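You operate a simulated robot arm through the tools that you are given. There is no shell and no other tool. Be economical: measure what you need, move in short steps, check, and stop when the job is done.

Carry out the task below with a simulated robot arm. There is one attempt and no reset: what you move stays moved.

Task
Fill the heater to about MAX, vent the air and start it at the heat on the card.
Fine: leave the flow wheel.

It is judged by the outcome, as a careful person would: the job done as asked, and still so three seconds after it is handed in. It fails if anything else is knocked over, pushed out of place, dropped, spilled or broken.

Robot
A 7-joint arm with a two-finger parallel gripper, fixed in place. Base frame: the origin is at the foot of the arm, x ahead of it, y to its left, z up; the work surface is at about z = 0.8. Readings come in m, rad, newtons and seconds.
With the tool pointing down near the work surface it reaches from about 0.24 to 0.68 m from the base axis. Its first joint turns from -1.152 to 1.152 rad. Payload 2.4 kg.
Tool frame: the origin (TCP) lies between the finger pads and is the grasp point; the fingertips stand 0.03 m ahead of it; z points along the fingers, y is the line along which they close. The gripper opens to 0.094 m. The fingers are 0.028 m wide and 0.01 m thick; the gripper's body (0.05 by 0.096 m) begins 0.055 m behind the TCP.
Orientation is told as [roll, pitch, yaw] about the base's x, y, z axes, in that order, counted from this pose: with the fingers straight down and closing along the base's y, the tool's x points along the base's -x, its y along +y and its z along -z.

Tools
- The arm moves only by the tool drive_tool. Its argument "increments" is a list of rows, each a list of 3 entries, a list of its own where there are three numbers: the shift along the tool's x, y, z in m, then the turn, a rotation vector about the tool's x, y, z in rad, then the gripper command, from -1 (fully open) to 1 (shut), values between in proportion. In form: [[[x, y, z], [ax, ay, az], gripper], ...]. A call has 1 to 8 rows; each row is the pose to reach, as a shift and turn from the pose commanded when the call began, along the tool's axes at that moment. A row lasts 0.2 s, in which the tool goes at most 0.05 m and 0.15 rad; a call with a longer step from one row to the next is refused whole, and so is a gripper value outside its range. A pose out of reach is approached as far as the arm can. The call stops where the force on the tool passes 70 N (or 10 N more than at its start, if that is more) or the arm is blocked; 0.2 s more then pass. Each finger travels about 0.153 m/s and halts on what it meets, pressing with about 21 N; the grip force reading is that of the motor and also rises with nothing between the fingers. The clock runs only during rows and for 0.2 s after the last one: add rows that repeat a pose to give the fingers time. It gives the time, the measured TCP pose, the force on the tool (base axes), the opening and the grip force at its end, in the units of the frame above (readings bear some noise), with the torque about the TCP (base axes, N m) and any sound that the robot's microphone picked up.
- Cameras (640 x 400 px; columns grow to the right, rows downward): "scene" is fixed at [0.0556, 0.4916, 1.452]; the picture's right is [-0.55, -0.84, 0.00], its down [-0.43, 0.28, -0.86] and it looks along [0.72, -0.47, -0.51] (base axes); focal length 285 px, centre (320, 200). "wrist" rides on the gripper at [0.076, 0.014, -0.103] in the tool frame; the picture's right is [-0.18, 0.98, 0.00], its down [-0.75, -0.14, -0.64] and it looks along [-0.63, -0.12, 0.77] (tool axes); focal length 243 px, centre (320, 200).
- snapshot(camera): a new picture of that camera. No time passes.
- probe_pixels(camera, pixels): for up to 12 pixels [column, row] of the newest picture of that camera ("zoom" is the newest enlarged one), the place [x, y, z] in the base frame of the surface seen there, good to about 0.002 m. No time passes.
- enlarge(camera, box): a new picture of the part [left, top, right, bottom] of that camera's present view, enlarged. No time passes.
- sign_off(): hands the job in; it is judged then, once.

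Work in short steps. Measure before you move; look again where a grasp or a placing could have gone wrong, and mend it. You have 80 turns and 46 pictures in all, those below and enlarged ones among them. Open the gripper and draw the arm clear of the work before you hand the job in, unless the task says otherwise; then end with one line.

The tools are called after "Emit:" by a JSON object that holds its "api" and its "payload". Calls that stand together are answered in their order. drive_tool: Moves the arm, as the interface text tells. Its arguments: {"type":"object","properties":{"increments":{"type":"array","items":{"type":"array"}}},"required":["increments"]} The other tools are called the same way: snapshot (camera) takes a picture; probe_pixels (camera, pixels) gives the place of the surface under pixels of a picture; enlarge (camera, box) takes an enlarged picture of a part of a camera's view; sign_off () hands the job in.

At the start:

```text
clock: 0.0
tcp_pos: [0.2687, 0.2, 1.3092]
ee_rot: [0.0, 0.0, 0.001]
force: [-0.5, 0.2, 0.4]
moment: [-0.03, 0.0, 0.02]
grip_width: 0.0943
grip_force: 0.0
```

scene: 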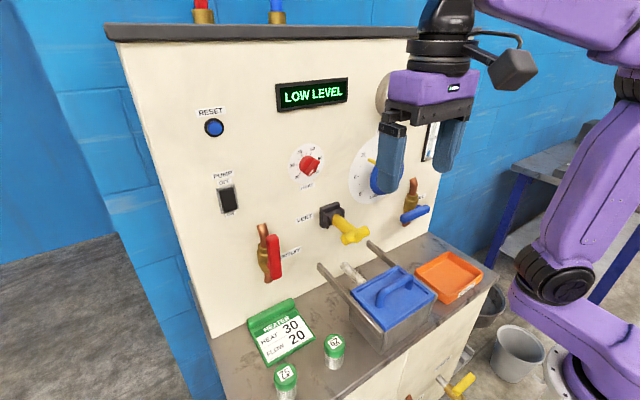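
wrist: 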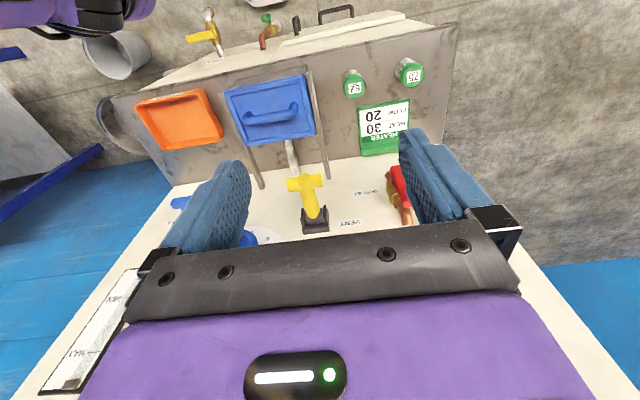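

The scene shows a panel with LOW LEVEL display, a heat dial, vent valve, inlet/outlet valves, pump switch and reset button. I'll enlarge the panel to read the labels.

Emit:
{"api": "enlarge", "payload": {"camera": "scene", "box": [180, 70, 340, 170]}}

Emit:
{"api": "enlarge", "payload": {"camera": "scene", "box": [180, 160, 340, 290]}}

Emit:
{"api": "enlarge", "payload": {"camera": "scene", "box": [320, 120, 500, 260]}}

Emit:
{"api": "enlarge", "payload": {"camera": "scene", "box": [230, 260, 490, 400]}}

```text
4.00 times, centred on (260, 120) of scene
```

zoom: 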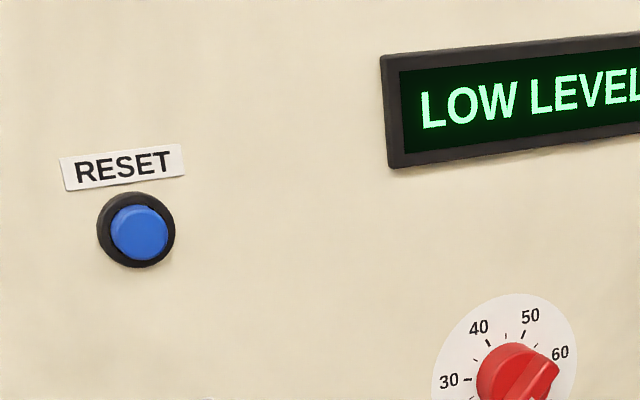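

```text
3.08 times, centred on (260, 225) of scene
```

zoom: 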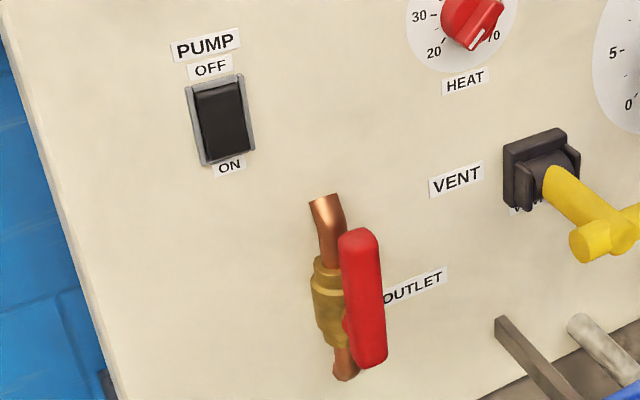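

```text
2.86 times, centred on (410, 190) of scene
```

zoom: 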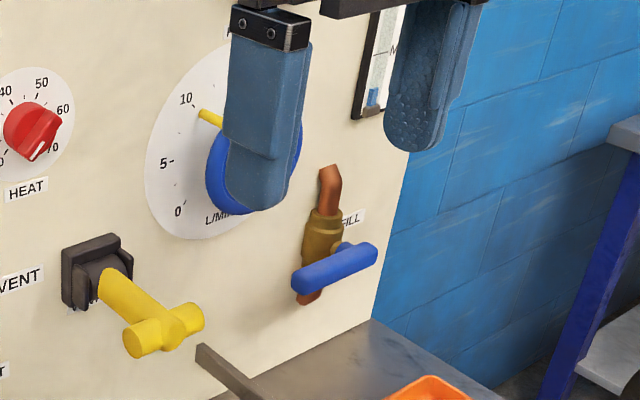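

```text
2.46 times, centred on (360, 330) of scene
```

zoom: 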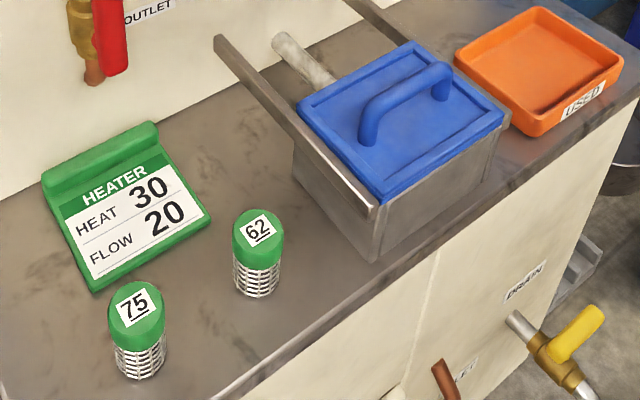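

Next I need positions: probing the panel's controls in a fresh scene picture.

Emit:
{"api": "snapshot", "payload": {"camera": "scene"}}

Emit:
{"api": "probe_pixels", "payload": {"camera": "scene", "pixels": [[214, 128], [228, 192], [230, 207], [309, 168], [328, 212], [352, 237], [275, 240], [276, 275], [405, 219], [426, 209], [200, 230], [410, 203]]}}

Emit:
{"api": "probe_pixels", "payload": {"camera": "scene", "pixels": [[392, 290], [370, 330], [435, 295], [320, 268], [372, 243], [333, 340], [285, 372], [450, 275], [462, 385], [428, 155], [370, 160], [385, 178]]}}

```text
39 pictures are left
```

scene: 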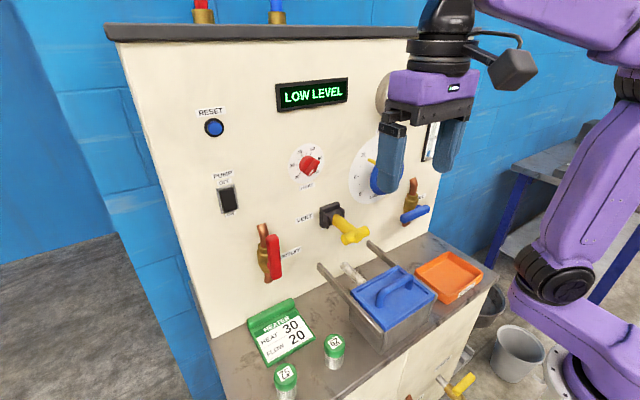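

```text
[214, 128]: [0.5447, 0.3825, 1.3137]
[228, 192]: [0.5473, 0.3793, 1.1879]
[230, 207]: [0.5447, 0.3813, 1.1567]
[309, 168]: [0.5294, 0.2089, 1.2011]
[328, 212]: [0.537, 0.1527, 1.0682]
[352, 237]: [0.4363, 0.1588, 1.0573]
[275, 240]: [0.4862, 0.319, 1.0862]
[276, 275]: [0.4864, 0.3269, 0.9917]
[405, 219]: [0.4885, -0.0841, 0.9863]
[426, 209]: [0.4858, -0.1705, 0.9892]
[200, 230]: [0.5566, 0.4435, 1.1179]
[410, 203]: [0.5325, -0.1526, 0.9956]
```

```text
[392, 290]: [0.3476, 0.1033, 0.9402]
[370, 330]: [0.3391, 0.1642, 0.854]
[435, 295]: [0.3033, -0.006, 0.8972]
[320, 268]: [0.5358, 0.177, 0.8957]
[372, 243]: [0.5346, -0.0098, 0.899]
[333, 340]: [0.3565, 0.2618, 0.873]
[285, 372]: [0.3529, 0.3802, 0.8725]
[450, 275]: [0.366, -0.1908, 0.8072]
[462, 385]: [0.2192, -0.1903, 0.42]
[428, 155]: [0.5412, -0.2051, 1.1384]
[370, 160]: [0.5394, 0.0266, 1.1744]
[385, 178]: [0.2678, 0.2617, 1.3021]
```

The panel face is at x≈0.556, with controls standing out to x≈0.44. I rotate the tool to point at the panel, at a clear height.

Emit:
{"api": "drive_tool", "payload": {"increments": [[[-0.015, 0, 0], [0, -0.15, 0], 0], [[-0.03, 0, 0], [0, -0.3, 0], 0], [[-0.045, 0, 0], [0, -0.45, 0], 0], [[-0.06, 0, 0], [0, -0.6, 0], 0], [[-0.07, 0, 0], [0, -0.75, 0], 0], [[-0.08, 0, 0], [0, -0.9, 0], 0], [[-0.09, 0, 0], [0, -1.05, 0], 0], [[-0.1, 0, 0], [0, -1.2, 0], 0]]}}

```text
clock: 1.8
tcp_pos: [0.3706, 0.2012, 1.3094]
ee_rot: [0.004, -1.203, -0.004]
force: [0.6, 0.1, -0.4]
moment: [0.0, 0.0, -0.05]
grip_width: 0.0468
grip_force: 0.0
```

Tracking is good. I finish the rotation to horizontal and look with both cameras.

Emit:
{"api": "drive_tool", "payload": {"increments": [[[0, 0, 0], [0, -0.15, 0], 0], [[0, 0, 0], [0, -0.3, 0], 0], [[0, 0, 0], [0, -0.368, 0], 0]]}}

Emit:
{"api": "snapshot", "payload": {"camera": "wrist"}}

Emit:
{"api": "snapshot", "payload": {"camera": "scene"}}

```text
clock: 2.6
tcp_pos: [0.37, 0.2006, 1.3091]
ee_rot: [-0.14, -1.568, 0.139]
force: [0.3, -0.4, -0.3]
moment: [0.03, -0.02, 0.03]
grip_width: 0.0472
grip_force: 0.0
```

```text
38 pictures are left
```

wrist: 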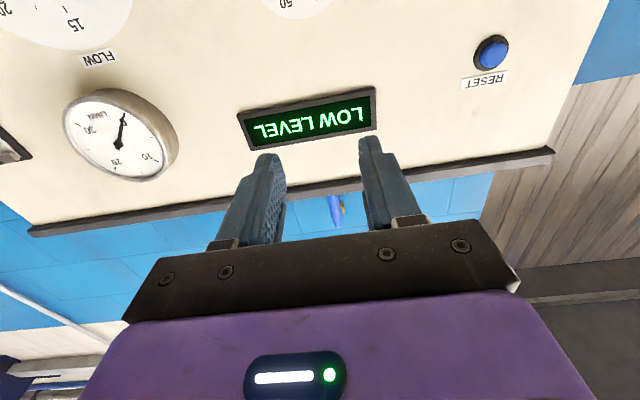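

```text
37 pictures are left
```

scene: 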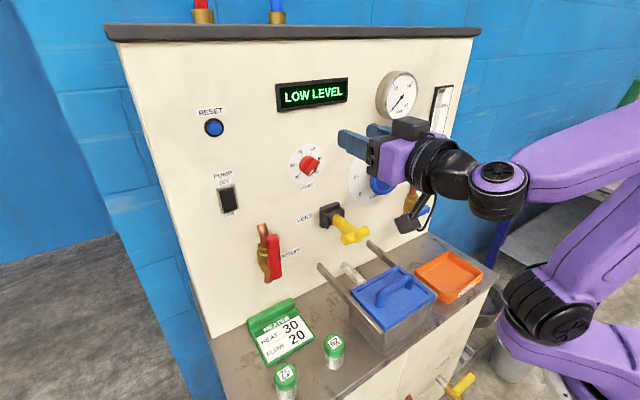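

The level glass is visible near (440,108) and the drain at (460,385). I enlarge both, plus the dial.

Emit:
{"api": "enlarge", "payload": {"camera": "scene", "box": [370, 60, 490, 140]}}

Emit:
{"api": "enlarge", "payload": {"camera": "scene", "box": [370, 330, 490, 400]}}

Emit:
{"api": "enlarge", "payload": {"camera": "scene", "box": [280, 135, 340, 195]}}

Emit:
{"api": "enlarge", "payload": {"camera": "scene", "box": [305, 195, 405, 300]}}

```text
5.00 times, centred on (430, 100) of scene
```

zoom: 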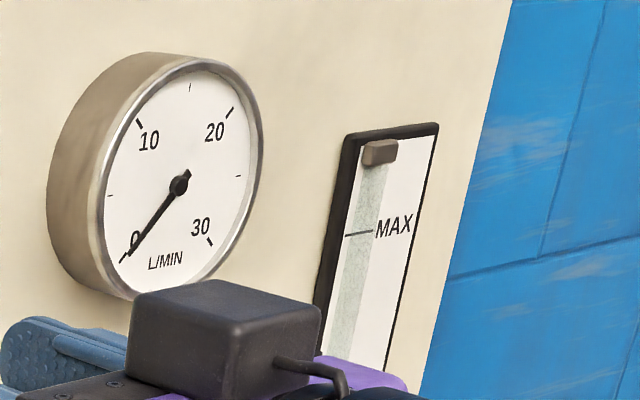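

```text
5.33 times, centred on (430, 365) of scene
```

zoom: 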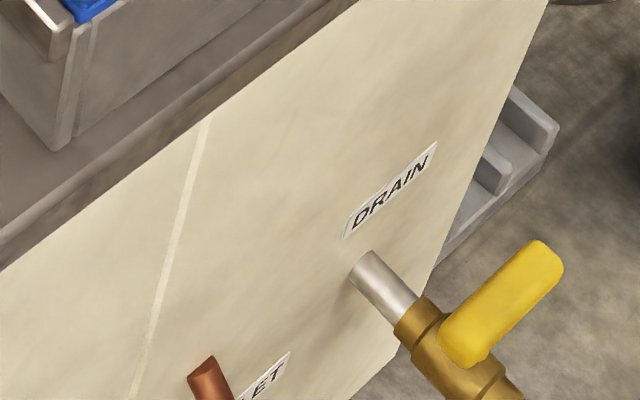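

```text
6.67 times, centred on (310, 165) of scene
```

zoom: 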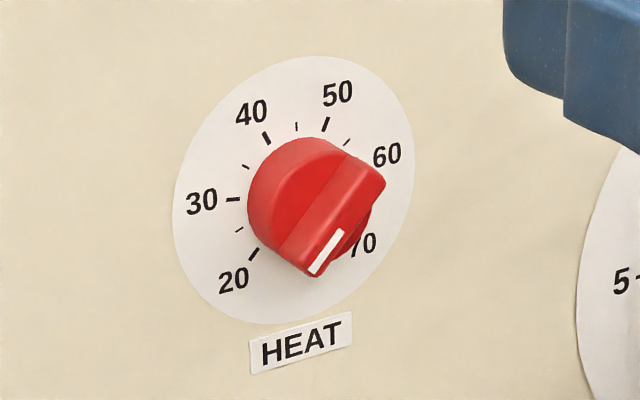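

```text
3.81 times, centred on (355, 248) of scene
```

zoom: 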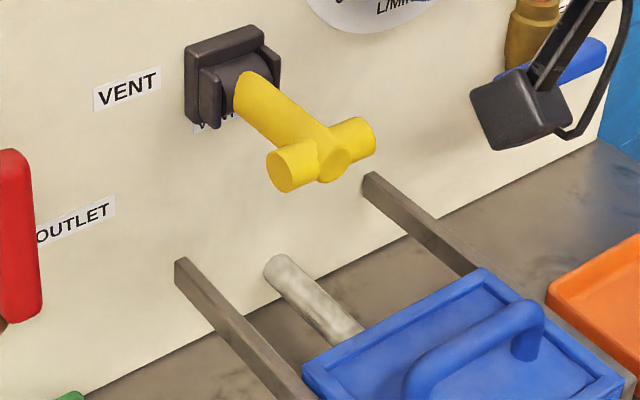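

The drain handle is across its pipe, so it is closed. The heat pointer is near 70 and needs about -216° of tool z to reach 30. I roll the hand +180° so the wrist camera sits above and views upright, which also leaves range for the dial.

Emit:
{"api": "drive_tool", "payload": {"increments": [[[0, 0, 0], [0, 0, 0.15], 0], [[0, 0, 0], [0, 0, 0.3], 0], [[0, 0, 0], [0, 0, 0.45], 0], [[0, 0, 0], [0, 0, 0.6], 0], [[0, 0, 0], [0, 0, 0.75], 0], [[0, 0, 0], [0, 0, 0.9], 0], [[0, 0, 0], [0, 0, 1.05], 0], [[0, 0, 0], [0, 0, 1.2], 0]]}}

Emit:
{"api": "drive_tool", "payload": {"increments": [[[0, 0, 0], [0, 0, 0.15], 0], [[0, 0, 0], [0, 0, 0.3], 0], [[0, 0, 0], [0, 0, 0.45], 0], [[0, 0, 0], [0, 0, 0.6], 0], [[0, 0, 0], [0, 0, 0.75], 0], [[0, 0, 0], [0, 0, 0.9], 0], [[0, 0, 0], [0, 0, 1.05], 0], [[0, 0, 0], [0, 0, 1.2], 0]]}}

Emit:
{"api": "drive_tool", "payload": {"increments": [[[0, 0, 0], [0, 0, 0.15], 0], [[0, 0, 0], [0, 0, 0.3], 0], [[0, 0, 0], [0, 0, 0.45], 0], [[0, 0, 0], [0, 0, 0.6], 0], [[0, 0, 0], [0, 0, 0.7416], 0]]}}

Emit:
{"api": "snapshot", "payload": {"camera": "wrist"}}

```text
clock: 4.4
tcp_pos: [0.3286, 0.174, 1.3143]
ee_rot: [1.565, -0.371, -1.568]
force: [-0.5, 0.3, 0.0]
moment: [-0.02, 0.03, 0.02]
grip_width: 0.0469
grip_force: 0.0
out of reach, approached as far as the arm can: row 7, 8
```

```text
clock: 6.4
tcp_pos: [0.3009, 0.2257, 1.3817]
ee_rot: [1.877, 0.17, -1.126]
force: [0.5, 0.1, -0.1]
moment: [-0.02, -0.01, -0.03]
grip_width: 0.0472
grip_force: 0.0
out of reach, approached as far as the arm can: row 1, 2, 3, 4, 5, 6, 7, 8
stopped in row 8: the arm was blocked; the commanded pose is now the measured one
```

```text
clock: 7.6
tcp_pos: [0.3011, 0.2262, 1.3812]
ee_rot: [2.046, 0.864, -0.806]
force: [0.1, 0.3, -0.2]
moment: [-0.01, 0.03, 0.02]
grip_width: 0.0471
grip_force: 0.1
```

```text
32 pictures are left
```

wrist: 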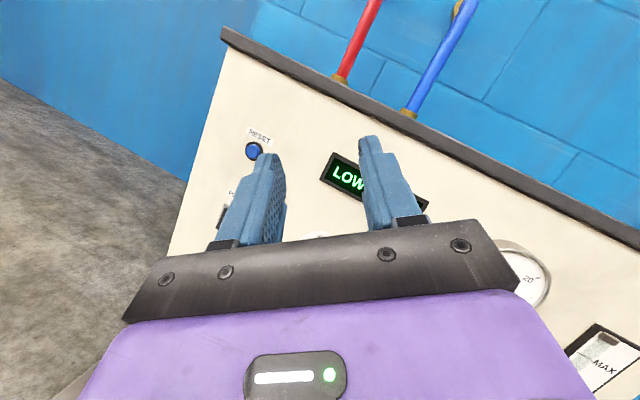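

The hand is now mostly flipped, though at an odd angle. I computed the remaining turn to get it level with the camera above, and I move slightly forward and down for reach.

Emit:
{"api": "drive_tool", "payload": {"increments": [[[-0.021, -0.004, 0.005], [-0.0462, -0.0687, 0.0962], 0], [[-0.042, -0.008, 0.01], [-0.0924, -0.1373, 0.1924], 0], [[-0.063, -0.011, 0.015], [-0.1387, -0.206, 0.2886], 0], [[-0.084, -0.015, 0.02], [-0.1849, -0.2747, 0.3847], 0], [[-0.105, -0.019, 0.025], [-0.2311, -0.3433, 0.4809], 0], [[-0.126, -0.0226, 0.03], [-0.2773, -0.412, 0.5771], 0]]}}

Emit:
{"api": "snapshot", "payload": {"camera": "wrist"}}

```text
clock: 9.0
tcp_pos: [0.381, 0.1961, 1.2803]
ee_rot: [2.083, 1.566, -1.06]
force: [0.4, 0.1, -0.2]
moment: [-0.01, 0.02, -0.01]
grip_width: 0.0472
grip_force: 0.0
out of reach, approached as far as the arm can: row 2, 3, 4, 5
```

```text
31 pictures are left
```

wrist: 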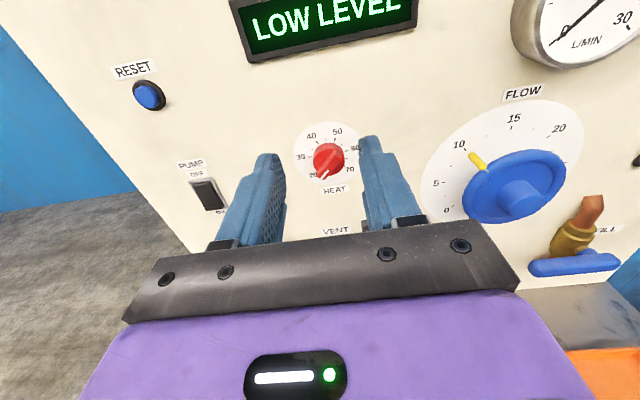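

The wrist view is now upright. The pointer at (325,175) looks nearer 20 from here, so I enlarge it.

Emit:
{"api": "enlarge", "payload": {"camera": "wrist", "box": [285, 110, 375, 200]}}

Emit:
{"api": "probe_pixels", "payload": {"camera": "wrist", "pixels": [[328, 160], [322, 175], [334, 148], [313, 130], [352, 169], [312, 175], [301, 156], [335, 190]]}}

```text
4.44 times, centred on (330, 155) of wrist
```

zoom: 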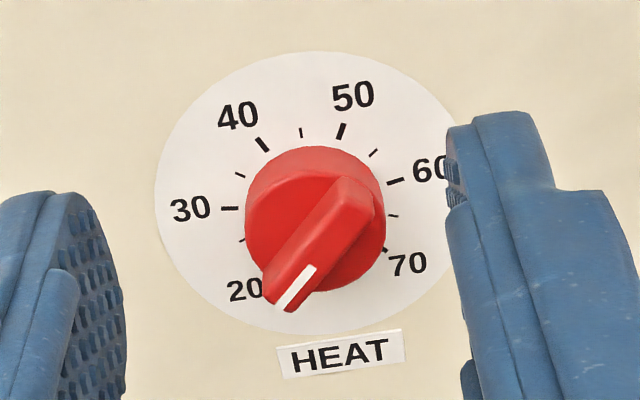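

```text
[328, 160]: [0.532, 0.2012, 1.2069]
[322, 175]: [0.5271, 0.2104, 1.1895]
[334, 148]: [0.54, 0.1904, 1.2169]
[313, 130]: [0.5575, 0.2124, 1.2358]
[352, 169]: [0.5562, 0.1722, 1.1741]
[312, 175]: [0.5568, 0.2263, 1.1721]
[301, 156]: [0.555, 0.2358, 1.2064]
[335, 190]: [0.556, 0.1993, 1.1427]
```

The pointer sits at about 20, so the dial needs roughly +55° to reach 30. Fill comes first: I move over to the fill valve at y≈-0.12, staying back at x≈0.36.

Emit:
{"api": "drive_tool", "payload": {"increments": [[[0, 0.04, -0.02], [0, 0, 0], 0], [[-0.025, 0.08, -0.02], [0, 0, 0], 0], [[-0.05, 0.12, -0.02], [0, 0, 0], 0], [[-0.075, 0.16, -0.02], [0, 0, 0], 0], [[-0.1, 0.2, -0.02], [0, 0, 0], 0], [[-0.125, 0.24, -0.02], [0, 0, 0], 0], [[-0.15, 0.28, -0.02], [0, 0, 0], 0], [[-0.16, 0.316, -0.02], [0, 0, 0], 0]]}}

Emit:
{"api": "snapshot", "payload": {"camera": "wrist"}}

```text
clock: 11.0
tcp_pos: [0.4535, -0.1102, 1.3077]
ee_rot: [-2.795, 1.339, 0.186]
force: [0.7, 0.0, 0.5]
moment: [0.01, 0.03, 0.0]
grip_width: 0.0466
grip_force: 0.1
out of reach, approached as far as the arm can: row 1, 2, 3, 4, 5, 6, 7, 8
stopped in row 8: the arm was blocked; the commanded pose is now the measured one
```

```text
29 pictures are left
```

wrist: 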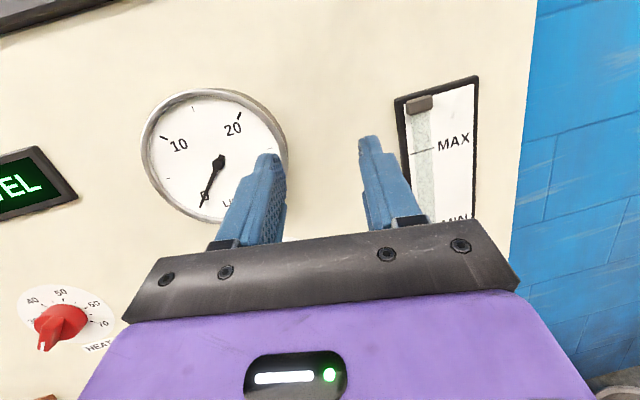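

This roll direction has reached a joint limit, and the arm cannot go lower. I roll back the other way (negative about tool z) while retreating from the panel.

Emit:
{"api": "drive_tool", "payload": {"increments": [[[0, -0.01, -0.02], [0, 0, -0.15], 0], [[0, -0.03, -0.05], [0, 0, -0.3], 0], [[0, -0.05, -0.07], [0, 0, -0.45], 0], [[0, -0.07, -0.08], [0, 0, -0.6], 0], [[0, -0.09, -0.08], [0, 0, -0.75], 0], [[0, -0.1, -0.08], [0, 0, -0.9], 0], [[0, -0.1, -0.08], [0, 0, -1.05], 0], [[0, -0.1, -0.08], [0, 0, -1.2], 0]]}}

```text
clock: 12.8
tcp_pos: [0.3928, -0.0005, 1.2977]
ee_rot: [1.813, 0.438, -1.639]
force: [0.2, -0.6, -0.2]
moment: [-0.01, -0.01, 0.01]
grip_width: 0.047
grip_force: 0.0
```

Rolling back works. I continue about the computed axis to the level, unflipped pose; 14 rows are needed.

Emit:
{"api": "drive_tool", "payload": {"increments": [[[0, 0, 0], [0.0079, 0.0222, -0.1419], 0], [[0, 0, 0], [0.0159, 0.0444, -0.2838], 0], [[0, 0, 0], [0.0238, 0.0666, -0.4257], 0], [[0, 0, 0], [0.0317, 0.0888, -0.5676], 0], [[0, 0, 0], [0.0396, 0.111, -0.7095], 0], [[0, 0, 0], [0.0476, 0.1332, -0.8514], 0], [[0, 0, 0], [0.0555, 0.1554, -0.9933], 0]]}}

Emit:
{"api": "drive_tool", "payload": {"increments": [[[0, 0, 0], [0.0079, 0.0222, -0.1419], 0], [[0, 0, 0], [0.0159, 0.0444, -0.2838], 0], [[0, 0, 0], [0.0238, 0.0666, -0.4257], 0], [[0, 0, 0], [0.0317, 0.0888, -0.5676], 0], [[0, 0, 0], [0.0396, 0.111, -0.7095], 0], [[0, 0, 0], [0.0476, 0.1332, -0.8514], 0], [[0, 0, 0], [0.0555, 0.1554, -0.9933], 0]]}}

```text
clock: 14.4
tcp_pos: [0.3913, -0.0001, 1.2977]
ee_rot: [1.755, -0.566, -1.697]
force: [0.4, -0.6, 0.5]
moment: [0.0, 0.01, -0.01]
grip_width: 0.047
grip_force: 0.0
```

```text
clock: 16.0
tcp_pos: [0.3912, -0.0006, 1.2976]
ee_rot: [0.704, -1.569, -0.703]
force: [0.5, 0.6, 0.8]
moment: [0.0, 0.01, -0.01]
grip_width: 0.0471
grip_force: 0.0
```

The hand is back in the neutral roll. I enlarge the fill valve in the scene view, and probe it, before approaching.

Emit:
{"api": "enlarge", "payload": {"camera": "scene", "box": [385, 165, 445, 235]}}

Emit:
{"api": "probe_pixels", "payload": {"camera": "scene", "pixels": [[403, 221], [408, 218], [413, 214], [418, 212], [424, 209], [428, 207], [412, 185], [410, 200], [412, 207], [404, 225]]}}

```text
5.71 times, centred on (415, 200) of scene
```

zoom: 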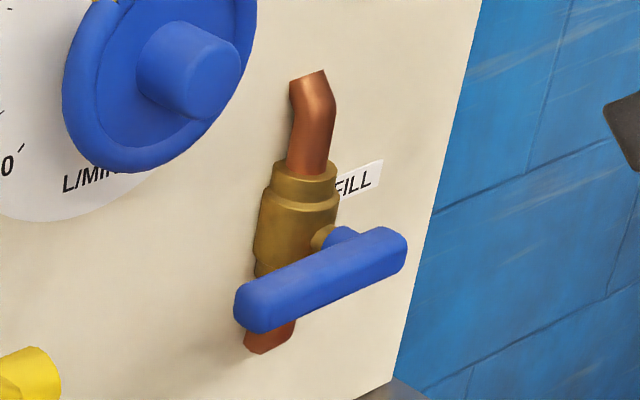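

```text
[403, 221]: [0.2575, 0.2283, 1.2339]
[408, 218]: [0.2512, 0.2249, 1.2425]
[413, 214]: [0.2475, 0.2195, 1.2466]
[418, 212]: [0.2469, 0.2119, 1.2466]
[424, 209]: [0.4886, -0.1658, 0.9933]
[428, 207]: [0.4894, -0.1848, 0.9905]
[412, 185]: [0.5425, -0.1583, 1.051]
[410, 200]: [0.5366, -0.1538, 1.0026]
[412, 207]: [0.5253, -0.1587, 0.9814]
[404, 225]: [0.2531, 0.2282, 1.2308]
```

The fill lever pivots at about (y -0.155, z 0.988) with its long arm toward +y. Like the outlet, it should open with the long arm up. I lower the hand in steps with the gripper closed, staying back from the panel.

Emit:
{"api": "drive_tool", "payload": {"increments": [[[0, -0.03, -0.03], [0, 0, 0], 1], [[0, -0.07, -0.03], [0, 0, 0], 1], [[0.04, -0.095, -0.03], [0, 0, 0], 1], [[0.08, -0.095, -0.03], [0, 0, 0], 1], [[0.12, -0.095, -0.03], [0, 0, 0], 1], [[0.16, -0.095, -0.03], [0, 0, 0], 1], [[0.2, -0.095, -0.03], [0, 0, 0], 1]]}}

Emit:
{"api": "snapshot", "payload": {"camera": "wrist"}}

```text
clock: 17.8
tcp_pos: [0.4269, -0.0715, 1.283]
ee_rot: [2.8, -1.094, -2.8]
force: [-0.8, -0.1, 0.6]
moment: [0.01, 0.01, -0.04]
grip_width: 0.0001
grip_force: 21.2
out of reach, approached as far as the arm can: row 3, 4, 5, 6, 7
stopped in row 7: the arm was blocked; the commanded pose is now the measured one
```

```text
27 pictures are left
```

wrist: 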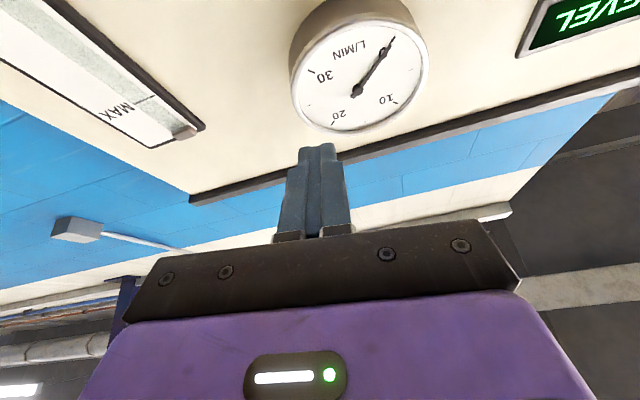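

A horizontal tool cannot get low this close to the base, because the wrist lands too near it. I tilt to about 57° from vertical (pitch -1.0), which should be reachable, while backing off slightly.

Emit:
{"api": "drive_tool", "payload": {"increments": [[[0, -0.004, -0.008], [0.0066, 0.1455, -0.0227], 1], [[0.001, -0.008, -0.016], [0.0133, 0.2909, -0.0453], 1], [[0.001, -0.012, -0.024], [0.02, 0.4364, -0.068], 1], [[0.002, -0.016, -0.032], [0.0266, 0.5819, -0.0907], 1], [[0.002, -0.02, -0.04], [0.0332, 0.7274, -0.1134], 1], [[0.003, -0.024, -0.048], [0.0399, 0.8728, -0.136], 1], [[0.003, -0.0266, -0.0545], [0.0465, 1.0183, -0.1587], 1]]}}

```text
clock: 19.4
tcp_pos: [0.382, -0.0939, 1.2529]
ee_rot: [-0.003, -0.998, 0.006]
force: [0.3, -0.4, 0.0]
moment: [-0.01, -0.01, 0.0]
grip_width: 0.0
grip_force: 20.8
out of reach, approached as far as the arm can: row 1, 2
```

That pose was reached. Now straight down toward z≈1.05 at x 0.38.

Emit:
{"api": "drive_tool", "payload": {"increments": [[[0.0336, 0, 0.0216], [0, 0, 0], 1], [[0.0673, 0, 0.0432], [0, 0, 0], 1], [[0.1009, 0, 0.0648], [0, 0, 0], 1], [[0.1346, 0, 0.0864], [0, 0, 0], 1], [[0.1682, 0, 0.108], [0, 0, 0], 1]]}}

Emit:
{"api": "snapshot", "payload": {"camera": "scene"}}

Emit:
{"api": "snapshot", "payload": {"camera": "wrist"}}

```text
clock: 20.6
tcp_pos: [0.4304, -0.0876, 1.0822]
ee_rot: [0.016, -1.04, -0.017]
force: [0.8, 0.2, -7.8]
moment: [-0.03, -0.49, -0.01]
grip_width: 0.0
grip_force: 21.3
out of reach, approached as far as the arm can: row 2, 3, 4, 5
```

```text
26 pictures are left
```

scene: 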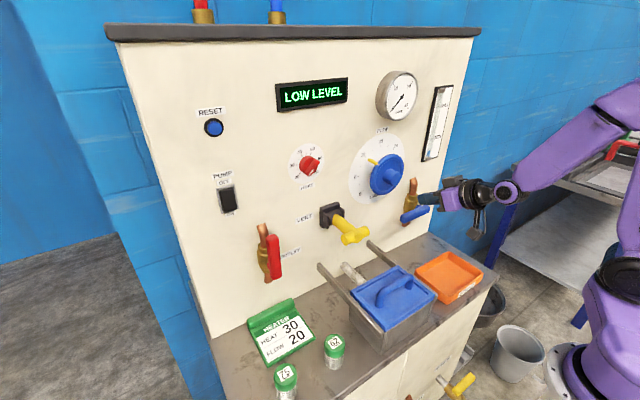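

```text
25 pictures are left
```

wrist: 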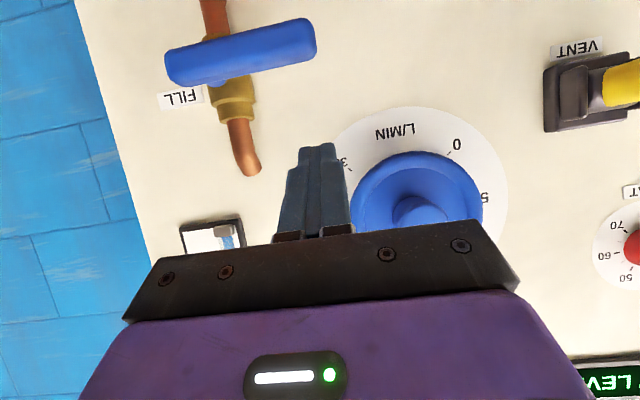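

The tool reads 7.8 N down, which may be inertia or contact. I hold still to re-read.

Emit:
{"api": "drive_tool", "payload": {"increments": [[[0, 0, 0], [0, 0, 0], 1]]}}

Emit:
{"api": "probe_pixels", "payload": {"camera": "scene", "pixels": [[405, 219], [411, 214], [416, 212], [426, 209], [388, 178], [400, 160], [374, 190], [352, 237], [330, 215], [441, 93], [436, 150]]}}

Emit:
{"api": "probe_pixels", "payload": {"camera": "wrist", "pixels": [[175, 65], [240, 52], [310, 35], [235, 100], [218, 30], [415, 215], [365, 190], [620, 85], [560, 110], [232, 236]]}}

```text
clock: 21.0
tcp_pos: [0.4292, -0.0863, 1.0655]
ee_rot: [0.0, -1.0, 0.003]
force: [0.0, -0.8, 0.7]
moment: [0.02, 0.0, 0.03]
grip_width: 0.0
grip_force: 21.0
```

```text
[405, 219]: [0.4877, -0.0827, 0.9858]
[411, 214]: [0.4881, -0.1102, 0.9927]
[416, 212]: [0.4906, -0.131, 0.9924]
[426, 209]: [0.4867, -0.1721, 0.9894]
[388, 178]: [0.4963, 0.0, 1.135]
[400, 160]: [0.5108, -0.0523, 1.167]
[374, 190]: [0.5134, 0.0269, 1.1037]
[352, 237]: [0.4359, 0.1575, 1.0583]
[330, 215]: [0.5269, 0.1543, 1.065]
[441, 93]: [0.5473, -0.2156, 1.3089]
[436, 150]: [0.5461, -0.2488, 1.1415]
```

```text
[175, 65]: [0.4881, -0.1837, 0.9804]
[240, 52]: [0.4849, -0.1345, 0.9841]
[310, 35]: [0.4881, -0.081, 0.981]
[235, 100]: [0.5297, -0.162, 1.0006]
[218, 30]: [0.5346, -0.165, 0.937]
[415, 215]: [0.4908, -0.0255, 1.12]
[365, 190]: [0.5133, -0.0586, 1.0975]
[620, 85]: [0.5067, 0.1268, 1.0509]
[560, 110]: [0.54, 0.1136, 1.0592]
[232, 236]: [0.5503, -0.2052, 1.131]
```

No contact: it was inertia. The pivot is near (y -0.162, z 0.987) and the handle front is at x 0.487. I go down to z≈0.945, then forward under the long arm.

Emit:
{"api": "drive_tool", "payload": {"increments": [[[0.034, -0.002, 0.0205], [0, 0, 0], 1], [[0.069, -0.004, 0.041], [0, 0, 0], 1], [[0.103, -0.006, 0.0614], [0, 0, 0], 1], [[0.103, -0.006, 0.0614], [0, 0, 0], 1], [[0.089, -0.006, 0.0824], [0, 0, 0], 1], [[0.076, -0.006, 0.1034], [0, 0, 0], 1], [[0.076, -0.006, 0.1034], [0, 0, 0], 1]]}}

Emit:
{"api": "snapshot", "payload": {"camera": "wrist"}}

```text
clock: 22.6
tcp_pos: [0.4747, -0.0955, 0.9454]
ee_rot: [-0.002, -1.0, 0.003]
force: [0.2, 0.5, 0.3]
moment: [-0.01, -0.01, 0.01]
grip_width: 0.0
grip_force: 21.1
out of reach, approached as far as the arm can: row 1, 2
```

```text
24 pictures are left
```

wrist: 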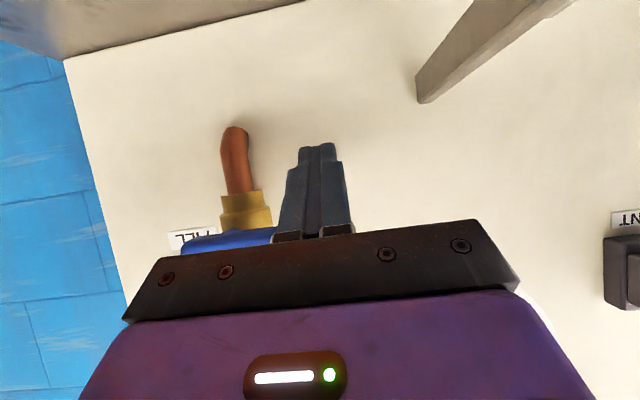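

The fingers sit under the lever's long arm. I push up along the arc, first part only, and watch the force.

Emit:
{"api": "drive_tool", "payload": {"increments": [[[-0.0227, 0, -0.0146], [0, 0, 0], 1], [[-0.035, 0.001, -0.0225], [0, 0, 0], 1], [[-0.0463, 0.0015, -0.0297], [0, 0, 0], 1], [[-0.0614, -0.0055, -0.0394], [0, 0, 0], 1]]}}

Emit:
{"api": "enlarge", "payload": {"camera": "scene", "box": [370, 60, 470, 240]}}

```text
clock: 23.6
tcp_pos: [0.4744, -0.0999, 1.0191]
ee_rot: [-0.002, -1.0, 0.002]
force: [-1.2, 0.2, 0.0]
moment: [0.0, 0.02, 0.04]
grip_width: 0.0
grip_force: 21.3
```

```text
2.22 times, centred on (420, 150) of scene
```

zoom: 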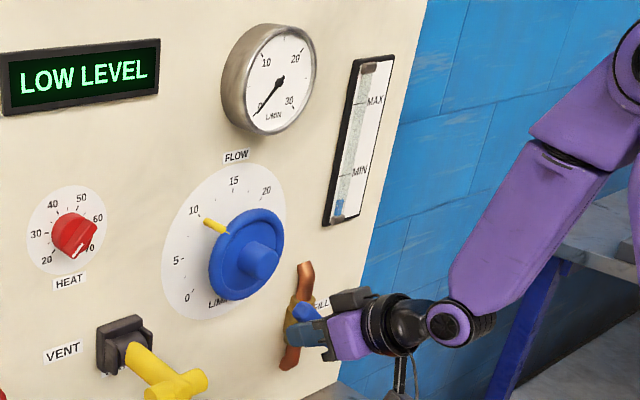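

The lever rises easily and the level column is still near the bottom. I finish the opening arc.

Emit:
{"api": "drive_tool", "payload": {"increments": [[[-0.012, -0.011, -0.0076], [0, 0, 0], 1], [[-0.022, -0.028, -0.014], [0, 0, 0], 1], [[-0.027, -0.045, -0.017], [0, 0, 0], 1]]}}

Emit:
{"api": "enlarge", "payload": {"camera": "scene", "box": [370, 60, 470, 240]}}

```text
clock: 24.4
tcp_pos: [0.4746, -0.144, 1.0515]
ee_rot: [-0.002, -1.001, 0.004]
force: [0.0, 1.4, -0.7]
moment: [0.0, -0.02, 0.04]
grip_width: 0.0001
grip_force: 21.1
```

```text
2.22 times, centred on (420, 150) of scene
```

zoom: 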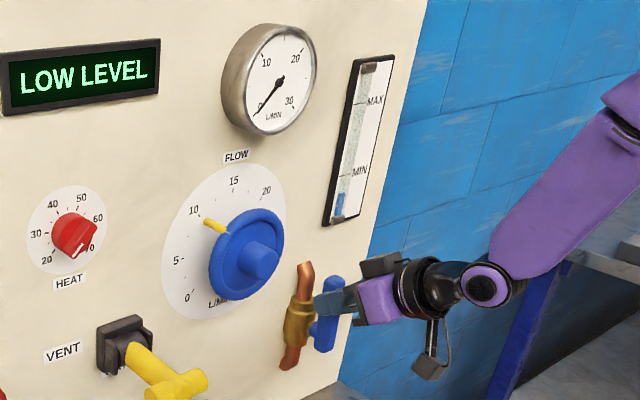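

The lever is vertical and the level is rising. I back off and position on the lever's -y side, ready to close.

Emit:
{"api": "drive_tool", "payload": {"increments": [[[0.0, 0.005, 0], [0, 0, 0], 1], [[0.027, 0.0, -0.042], [0, 0, 0], 1], [[0.03, -0.04, -0.04], [0, 0, 0], 1], [[0.03, -0.06, -0.035], [0, 0, 0], 1], [[0.008, -0.06, 0.0054], [0, 0, 0], 1]]}}

Emit:
{"api": "enlarge", "payload": {"camera": "scene", "box": [370, 60, 470, 240]}}

```text
refused: row 2 steps farther than a row can; nothing moved
```

```text
2.22 times, centred on (420, 150) of scene
```

zoom: 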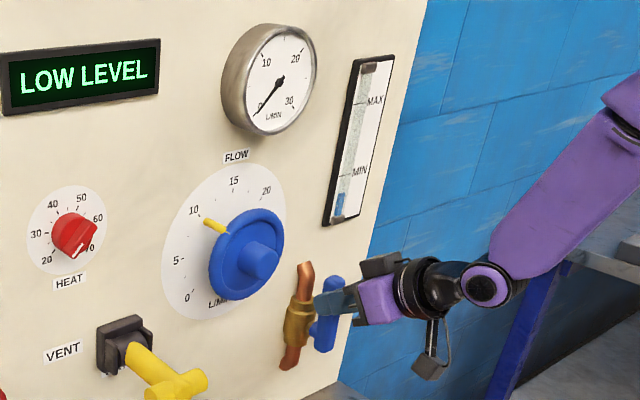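

One step was a bit too long. I resend it with finer rows.

Emit:
{"api": "drive_tool", "payload": {"increments": [[[0.013, 0.005, -0.02], [0, 0, 0], 1], [[0.027, 0.0, -0.042], [0, 0, 0], 1], [[0.03, -0.035, -0.04], [0, 0, 0], 1], [[0.03, -0.06, -0.035], [0, 0, 0], 1], [[0.008, -0.06, 0.0054], [0, 0, 0], 1]]}}

Emit:
{"api": "enlarge", "payload": {"camera": "scene", "box": [370, 60, 470, 240]}}

```text
clock: 25.6
tcp_pos: [0.4747, -0.2058, 1.0398]
ee_rot: [-0.002, -1.002, 0.005]
force: [-0.2, -0.1, 0.2]
moment: [0.02, 0.01, -0.02]
grip_width: 0.0
grip_force: 20.9
out of reach, approached as far as the arm can: row 2
```

```text
2.22 times, centred on (420, 150) of scene
```

zoom: 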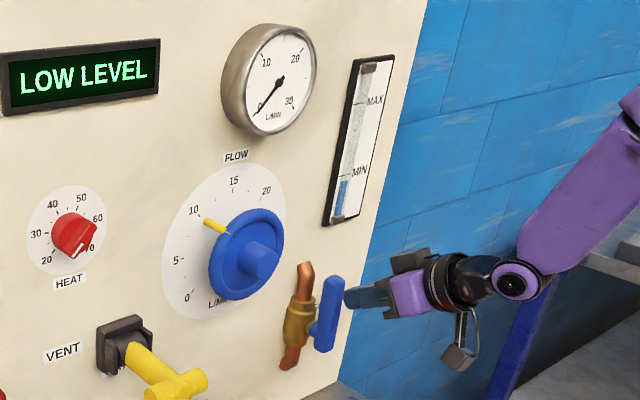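

The level rises about 8.5 px/s in the zoom (180 now, MAX at 103), so roughly 9 s remain. I wait 5.4 s, then check.

Emit:
{"api": "drive_tool", "payload": {"increments": [[[0, 0, 0], [0, 0, 0], 1], [[0, 0, 0], [0, 0, 0], 1], [[0, 0, 0], [0, 0, 0], 1], [[0, 0, 0], [0, 0, 0], 1], [[0, 0, 0], [0, 0, 0], 1], [[0, 0, 0], [0, 0, 0], 1], [[0, 0, 0], [0, 0, 0], 1], [[0, 0, 0], [0, 0, 0], 1]]}}

Emit:
{"api": "drive_tool", "payload": {"increments": [[[0, 0, 0], [0, 0, 0], 1], [[0, 0, 0], [0, 0, 0], 1], [[0, 0, 0], [0, 0, 0], 1], [[0, 0, 0], [0, 0, 0], 1], [[0, 0, 0], [0, 0, 0], 1], [[0, 0, 0], [0, 0, 0], 1], [[0, 0, 0], [0, 0, 0], 1], [[0, 0, 0], [0, 0, 0], 1]]}}

Emit:
{"api": "drive_tool", "payload": {"increments": [[[0, 0, 0], [0, 0, 0], 1], [[0, 0, 0], [0, 0, 0], 1], [[0, 0, 0], [0, 0, 0], 1], [[0, 0, 0], [0, 0, 0], 1], [[0, 0, 0], [0, 0, 0], 1], [[0, 0, 0], [0, 0, 0], 1], [[0, 0, 0], [0, 0, 0], 1], [[0, 0, 0], [0, 0, 0], 1]]}}

Emit:
{"api": "enlarge", "payload": {"camera": "scene", "box": [370, 60, 470, 240]}}

```text
clock: 27.4
tcp_pos: [0.474, -0.2049, 1.0399]
ee_rot: [-0.001, -0.998, 0.003]
force: [0.2, 0.3, 0.4]
moment: [-0.02, 0.02, 0.0]
grip_width: 0.0
grip_force: 20.6
```

```text
clock: 29.2
tcp_pos: [0.4745, -0.2066, 1.0409]
ee_rot: [-0.002, -1.0, 0.001]
force: [0.7, 0.1, -1.2]
moment: [0.04, 0.0, -0.01]
grip_width: 0.0001
grip_force: 21.3
```

```text
clock: 31.0
tcp_pos: [0.4753, -0.2053, 1.0397]
ee_rot: [-0.001, -1.001, 0.002]
force: [-0.6, 0.0, -0.1]
moment: [-0.03, 0.01, 0.02]
grip_width: 0.0
grip_force: 20.9
```

```text
2.22 times, centred on (420, 150) of scene
```

zoom: 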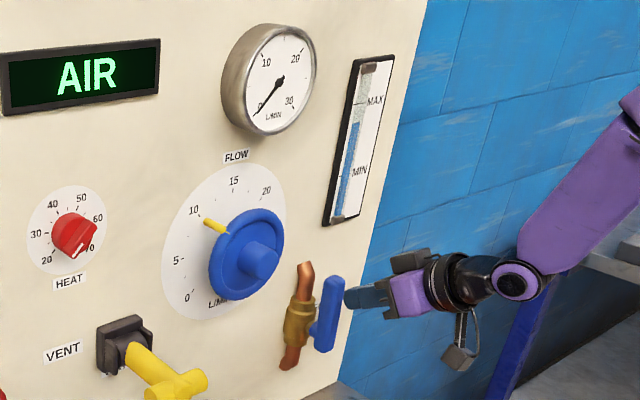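

The display now reads AIR and the level is at 122 against MAX at about 104, rising 10.7 px/s. I wait 1 s more, then push the lever closed from its -y side.

Emit:
{"api": "drive_tool", "payload": {"increments": [[[0, 0, 0], [0, 0, 0], 1], [[0, 0, 0], [0, 0, 0], 1], [[0, 0, 0], [0, 0, 0], 1], [[0, 0, 0], [0, 0, 0], 1], [[0, 0, 0], [0, 0, 0], 1], [[-0.0042, 0.025, -0.0027], [0, 0, 0], 1], [[-0.0084, 0.055, -0.0054], [0, 0, 0], 1], [[-0.0025, 0.083, -0.0016], [0, 0, 0], 1]]}}

Emit:
{"api": "drive_tool", "payload": {"increments": [[[0.0193, 0.022, 0.0124], [0, 0, 0], 1], [[0.0193, 0.022, 0.0124], [0, 0, 0], 1]]}}

Emit:
{"api": "enlarge", "payload": {"camera": "scene", "box": [370, 60, 470, 240]}}

```text
clock: 32.8
tcp_pos: [0.4736, -0.1208, 1.0431]
ee_rot: [-0.002, -1.0, 0.004]
force: [0.0, -0.4, -0.7]
moment: [0.02, 0.0, 0.0]
grip_width: 0.0
grip_force: 20.9
```

```text
clock: 33.4
tcp_pos: [0.4739, -0.1002, 1.0215]
ee_rot: [-0.002, -1.0, 0.004]
force: [-0.7, -0.2, 0.3]
moment: [0.0, -0.02, 0.01]
grip_width: 0.0
grip_force: 21.5
```

```text
2.22 times, centred on (420, 150) of scene
```

zoom: 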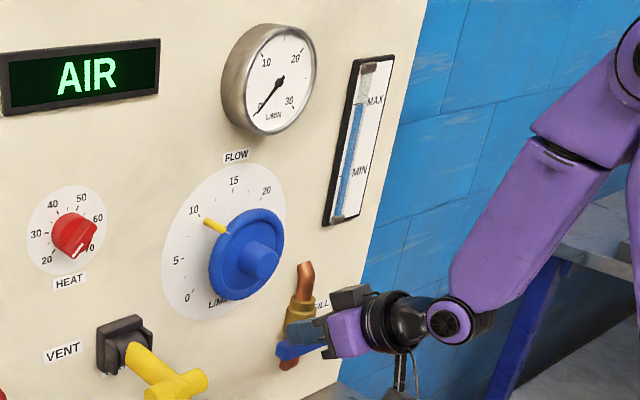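

The level is right at MAX. I press the lever a little farther down until it meets its stop, to be sure it is shut.

Emit:
{"api": "drive_tool", "payload": {"increments": [[[0.006, 0.002, 0.0038], [0, 0, 0], 1], [[0.012, 0.002, 0.0076], [0, 0, 0], 1], [[0.016, 0.002, 0.0103], [0, 0, 0], 1]]}}

Emit:
{"api": "snapshot", "payload": {"camera": "wrist"}}

```text
clock: 34.0
tcp_pos: [0.4737, -0.0977, 1.0178]
ee_rot: [-0.004, -1.025, 0.004]
force: [-35.9, 4.6, 35.0]
moment: [0.28, 0.28, -0.37]
grip_width: 0.0002
grip_force: 21.1
stopped in row 2: the force on the tool passed its limit at 84 N (the readings are from after the stop); the commanded pose is now the measured one
```

```text
17 pictures are left
```

wrist: 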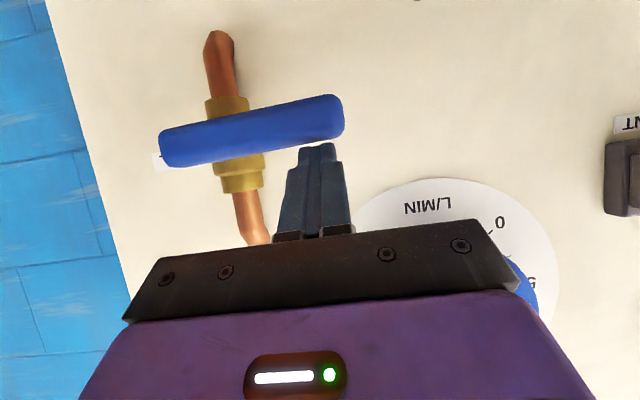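

The lever hit its closed stop, so fill is shut. Next I back off, rise, and move over to look at the vent lever.

Emit:
{"api": "drive_tool", "payload": {"increments": [[[0.005, 0, -0.02], [0, 0, 0], 1], [[0.01, 0, -0.045], [0, 0, 0], 1], [[-0.025, 0.02, -0.07], [0, 0, 0], 1], [[-0.06, 0.05, -0.09], [0, 0, 0], 1], [[-0.095, 0.08, -0.1], [0, 0, 0], 1], [[-0.095, 0.125, -0.1], [0, 0, 0], 1], [[-0.095, 0.17, -0.1], [0, 0, 0], 1], [[-0.095, 0.215, -0.1], [0, 0, 0], 1]]}}

Emit:
{"api": "snapshot", "payload": {"camera": "wrist"}}

```text
refused: row 4 steps farther than a row can; nothing moved
```

```text
16 pictures are left
```

wrist: 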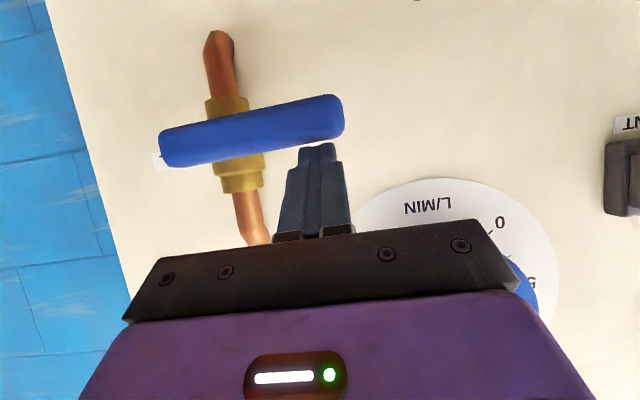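

One step was too long. I resend with smaller steps.

Emit:
{"api": "drive_tool", "payload": {"increments": [[[0.005, 0, -0.02], [0, 0, 0], 1], [[0.01, 0, -0.045], [0, 0, 0], 1], [[-0.02, 0.015, -0.07], [0, 0, 0], 1], [[-0.05, 0.045, -0.085], [0, 0, 0], 1], [[-0.08, 0.08, -0.095], [0, 0, 0], 1], [[-0.095, 0.12, -0.1], [0, 0, 0], 1], [[-0.095, 0.168, -0.1], [0, 0, 0], 1], [[-0.095, 0.215, -0.1], [0, 0, 0], 1]]}}

```text
clock: 35.8
tcp_pos: [0.4425, 0.1142, 1.1478]
ee_rot: [-0.007, -1.019, 0.007]
force: [-0.4, 0.2, -0.8]
moment: [0.0, 0.0, 0.0]
grip_width: 0.0002
grip_force: 21.0
out of reach, approached as far as the arm can: row 2, 3
```

Emit:
{"api": "snapshot", "payload": {"camera": "wrist"}}

```text
15 pictures are left
```

wrist: 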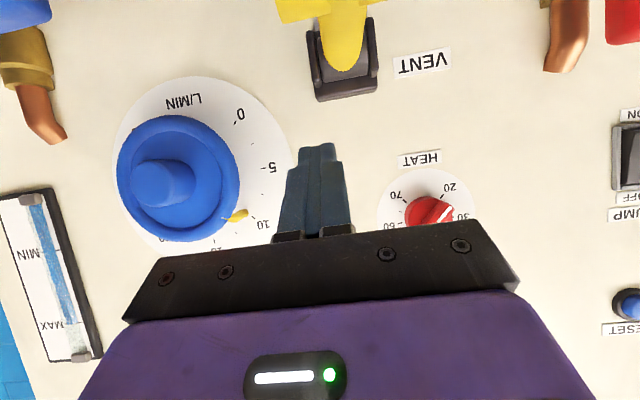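

I enlarge the vent bracket in the scene view to read the small label beneath it.

Emit:
{"api": "enlarge", "payload": {"camera": "scene", "box": [310, 195, 378, 245]}}

Emit:
{"api": "probe_pixels", "payload": {"camera": "zoom", "pixels": [[120, 130], [170, 120], [280, 200], [380, 310], [450, 330], [330, 400], [540, 330], [100, 240], [80, 120], [250, 120], [430, 300]]}}

```text
8.00 times, centred on (344, 220) of scene
```

zoom: 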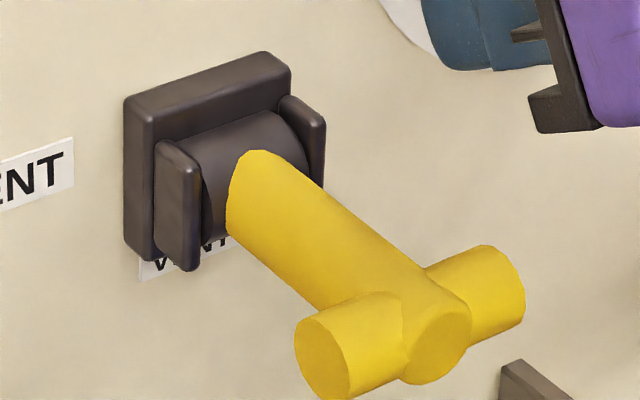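

```text
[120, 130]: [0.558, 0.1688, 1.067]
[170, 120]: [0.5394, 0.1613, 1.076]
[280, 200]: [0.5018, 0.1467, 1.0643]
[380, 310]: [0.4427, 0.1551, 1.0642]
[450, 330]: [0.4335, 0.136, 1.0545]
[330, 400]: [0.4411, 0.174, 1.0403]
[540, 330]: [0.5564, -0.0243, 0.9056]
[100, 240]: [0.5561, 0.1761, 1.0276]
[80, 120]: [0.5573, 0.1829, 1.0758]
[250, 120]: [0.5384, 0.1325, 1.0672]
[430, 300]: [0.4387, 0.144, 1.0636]
```

The vent lever hinges about y at roughly (x 0.53, z 1.06), with its T-bar at (0.44, 0.14, 1.053). I bring the closed fingertips just above the T, then press down gently to test.

Emit:
{"api": "drive_tool", "payload": {"increments": [[[0.023, 0.013, 0.008], [0, 0, 0], 1], [[0.047, 0.026, 0.0155], [0, 0, 0], 1], [[0.055, 0.026, 0.021], [0, 0, 0], 1], [[0.0636, 0.026, 0.0262], [0, 0, 0], 1], [[0.072, 0.026, 0.0316], [0, 0, 0], 1]]}}

Emit:
{"api": "snapshot", "payload": {"camera": "scene"}}

```text
clock: 37.0
tcp_pos: [0.4295, 0.1425, 1.0702]
ee_rot: [-0.005, -1.022, 0.006]
force: [0.6, -1.2, 2.5]
moment: [-0.08, -0.08, -0.04]
grip_width: 0.0
grip_force: 20.9
```

```text
13 pictures are left
```

scene: 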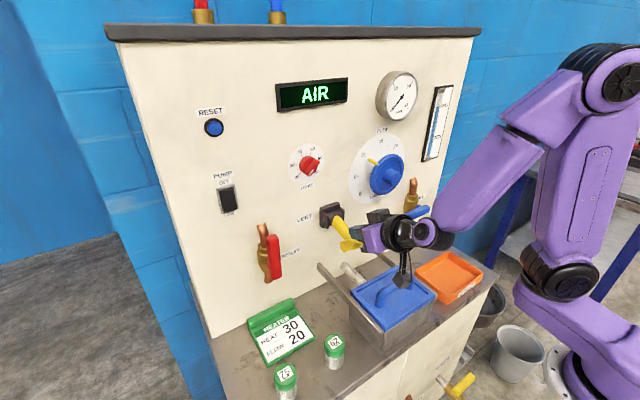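

The lever swings down freely (2.5 N). I continue along its arc to about 45° and hold briefly.

Emit:
{"api": "drive_tool", "payload": {"increments": [[[0.007, 0, 0.01], [0, 0, 0], 1], [[0.0136, 0, 0.0195], [0, 0, 0], 1], [[0.018, 0, 0.031], [0, 0, 0], 1], [[0.0218, 0, 0.0419], [0, 0, 0], 1], [[0.0218, 0, 0.0419], [0, 0, 0], 1], [[0.0218, 0, 0.0419], [0, 0, 0], 1], [[0.0218, 0, 0.0419], [0, 0, 0], 1]]}}

Emit:
{"api": "snapshot", "payload": {"camera": "scene"}}

```text
clock: 37.7
tcp_pos: [0.4368, 0.1432, 1.0478]
ee_rot: [-0.002, -1.032, 0.01]
force: [-49.6, -9.9, 42.0]
moment: [-0.46, 0.61, -0.18]
grip_width: 0.0
grip_force: 20.6
stopped in row 3: the force on the tool passed its limit at 97 N (the readings are from after the stop); the commanded pose is now the measured one
```

```text
12 pictures are left
```

scene: 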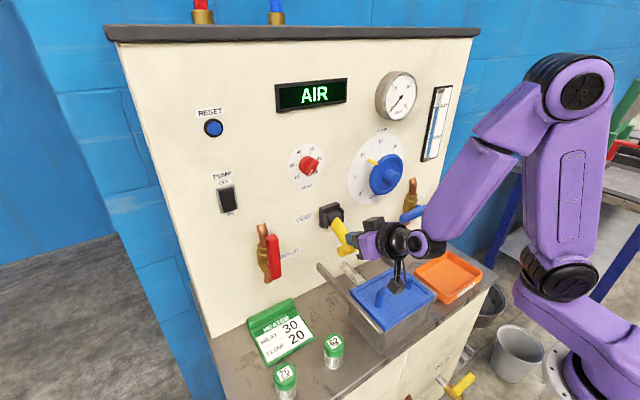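

The lever met a firm stop at about 30° down, which is likely its open position. I ease off slightly, hold it there, and check the display.

Emit:
{"api": "drive_tool", "payload": {"increments": [[[-0.001, 0, -0.001], [0, 0, 0], 1], [[-0.001, 0, -0.001], [0, 0, 0], 1], [[-0.001, 0, -0.001], [0, 0, 0], 1], [[-0.001, 0, -0.001], [0, 0, 0], 1], [[-0.001, 0, -0.001], [0, 0, 0], 1], [[-0.001, 0, -0.001], [0, 0, 0], 1], [[-0.001, 0, -0.001], [0, 0, 0], 1], [[-0.001, 0, -0.001], [0, 0, 0], 1]]}}

Emit:
{"api": "enlarge", "payload": {"camera": "scene", "box": [260, 70, 460, 290]}}

```text
clock: 39.5
tcp_pos: [0.437, 0.144, 1.0476]
ee_rot: [0.001, -1.029, 0.006]
force: [-48.5, -7.1, 32.7]
moment: [-0.29, 0.69, -0.23]
grip_width: 0.0001
grip_force: 20.9
```

```text
1.82 times, centred on (360, 180) of scene
```

zoom: 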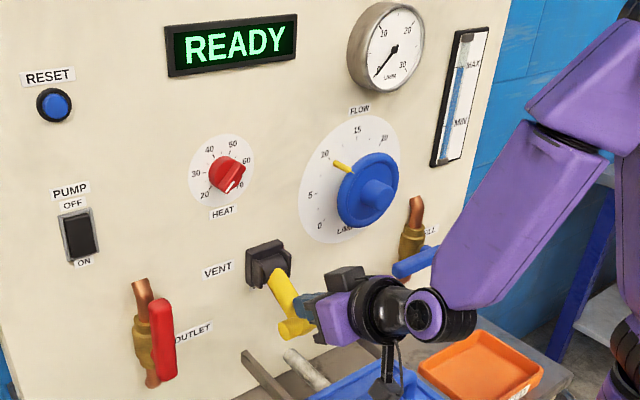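

The display reads READY: the air is vented and the level is still at MAX. I release the lever by lifting straight up and check whether it springs back.

Emit:
{"api": "drive_tool", "payload": {"increments": [[[-0.012, 0, -0.012], [0, 0, 0], 1], [[-0.035, 0, -0.03], [0, 0, 0], 1], [[-0.065, 0, -0.047], [0, 0, 0], 1], [[-0.065, 0, -0.047], [0, 0, 0], 1]]}}

Emit:
{"api": "enlarge", "payload": {"camera": "scene", "box": [260, 70, 460, 290]}}

```text
clock: 40.5
tcp_pos: [0.4325, 0.1419, 1.1269]
ee_rot: [0.0, -1.027, 0.004]
force: [0.4, -0.1, -0.2]
moment: [0.03, -0.03, 0.01]
grip_width: 0.0
grip_force: 21.0
```

```text
1.82 times, centred on (360, 180) of scene
```

zoom: 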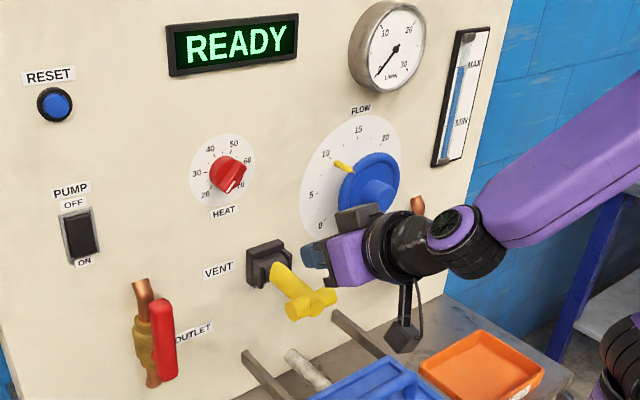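

The vent sprang back closed. Now the heat dial: I move in front of it at (y 0.20, z 1.21) and level the tool.

Emit:
{"api": "drive_tool", "payload": {"increments": [[[-0.0185, 0.0145, -0.012], [0, -0.136, 0], 0.2], [[-0.037, 0.029, -0.024], [0, -0.272, 0], 0.2], [[-0.0555, 0.0435, -0.036], [0, -0.408, 0], 0.2], [[-0.074, 0.058, -0.0476], [0, -0.544, 0], 0.2]]}}

```text
clock: 41.5
tcp_pos: [0.4287, 0.203, 1.2143]
ee_rot: [2.973, -1.567, -2.97]
force: [0.1, -1.0, 0.4]
moment: [0.03, -0.01, -0.02]
grip_width: 0.0375
grip_force: 0.0
```

The tool is level. I roll it -135° about its axis, first half first.

Emit:
{"api": "drive_tool", "payload": {"increments": [[[0, 0, 0], [0, 0, -0.147], 0.2], [[0, 0, 0], [0, 0, -0.294], 0.2], [[0, 0, 0], [0, 0, -0.441], 0.2], [[0, 0, 0], [0, 0, -0.588], 0.2], [[0, 0, 0], [0, 0, -0.735], 0.2], [[0, 0, 0], [0, 0, -0.882], 0.2], [[0, 0, 0], [0, 0, -1.029], 0.2], [[0, 0, 0], [0, 0, -1.178], 0.2]]}}

```text
clock: 43.3
tcp_pos: [0.4293, 0.2021, 1.214]
ee_rot: [-1.571, -0.389, 1.577]
force: [-0.9, -0.1, 0.1]
moment: [0.0, -0.02, 0.0]
grip_width: 0.0375
grip_force: 0.0
```

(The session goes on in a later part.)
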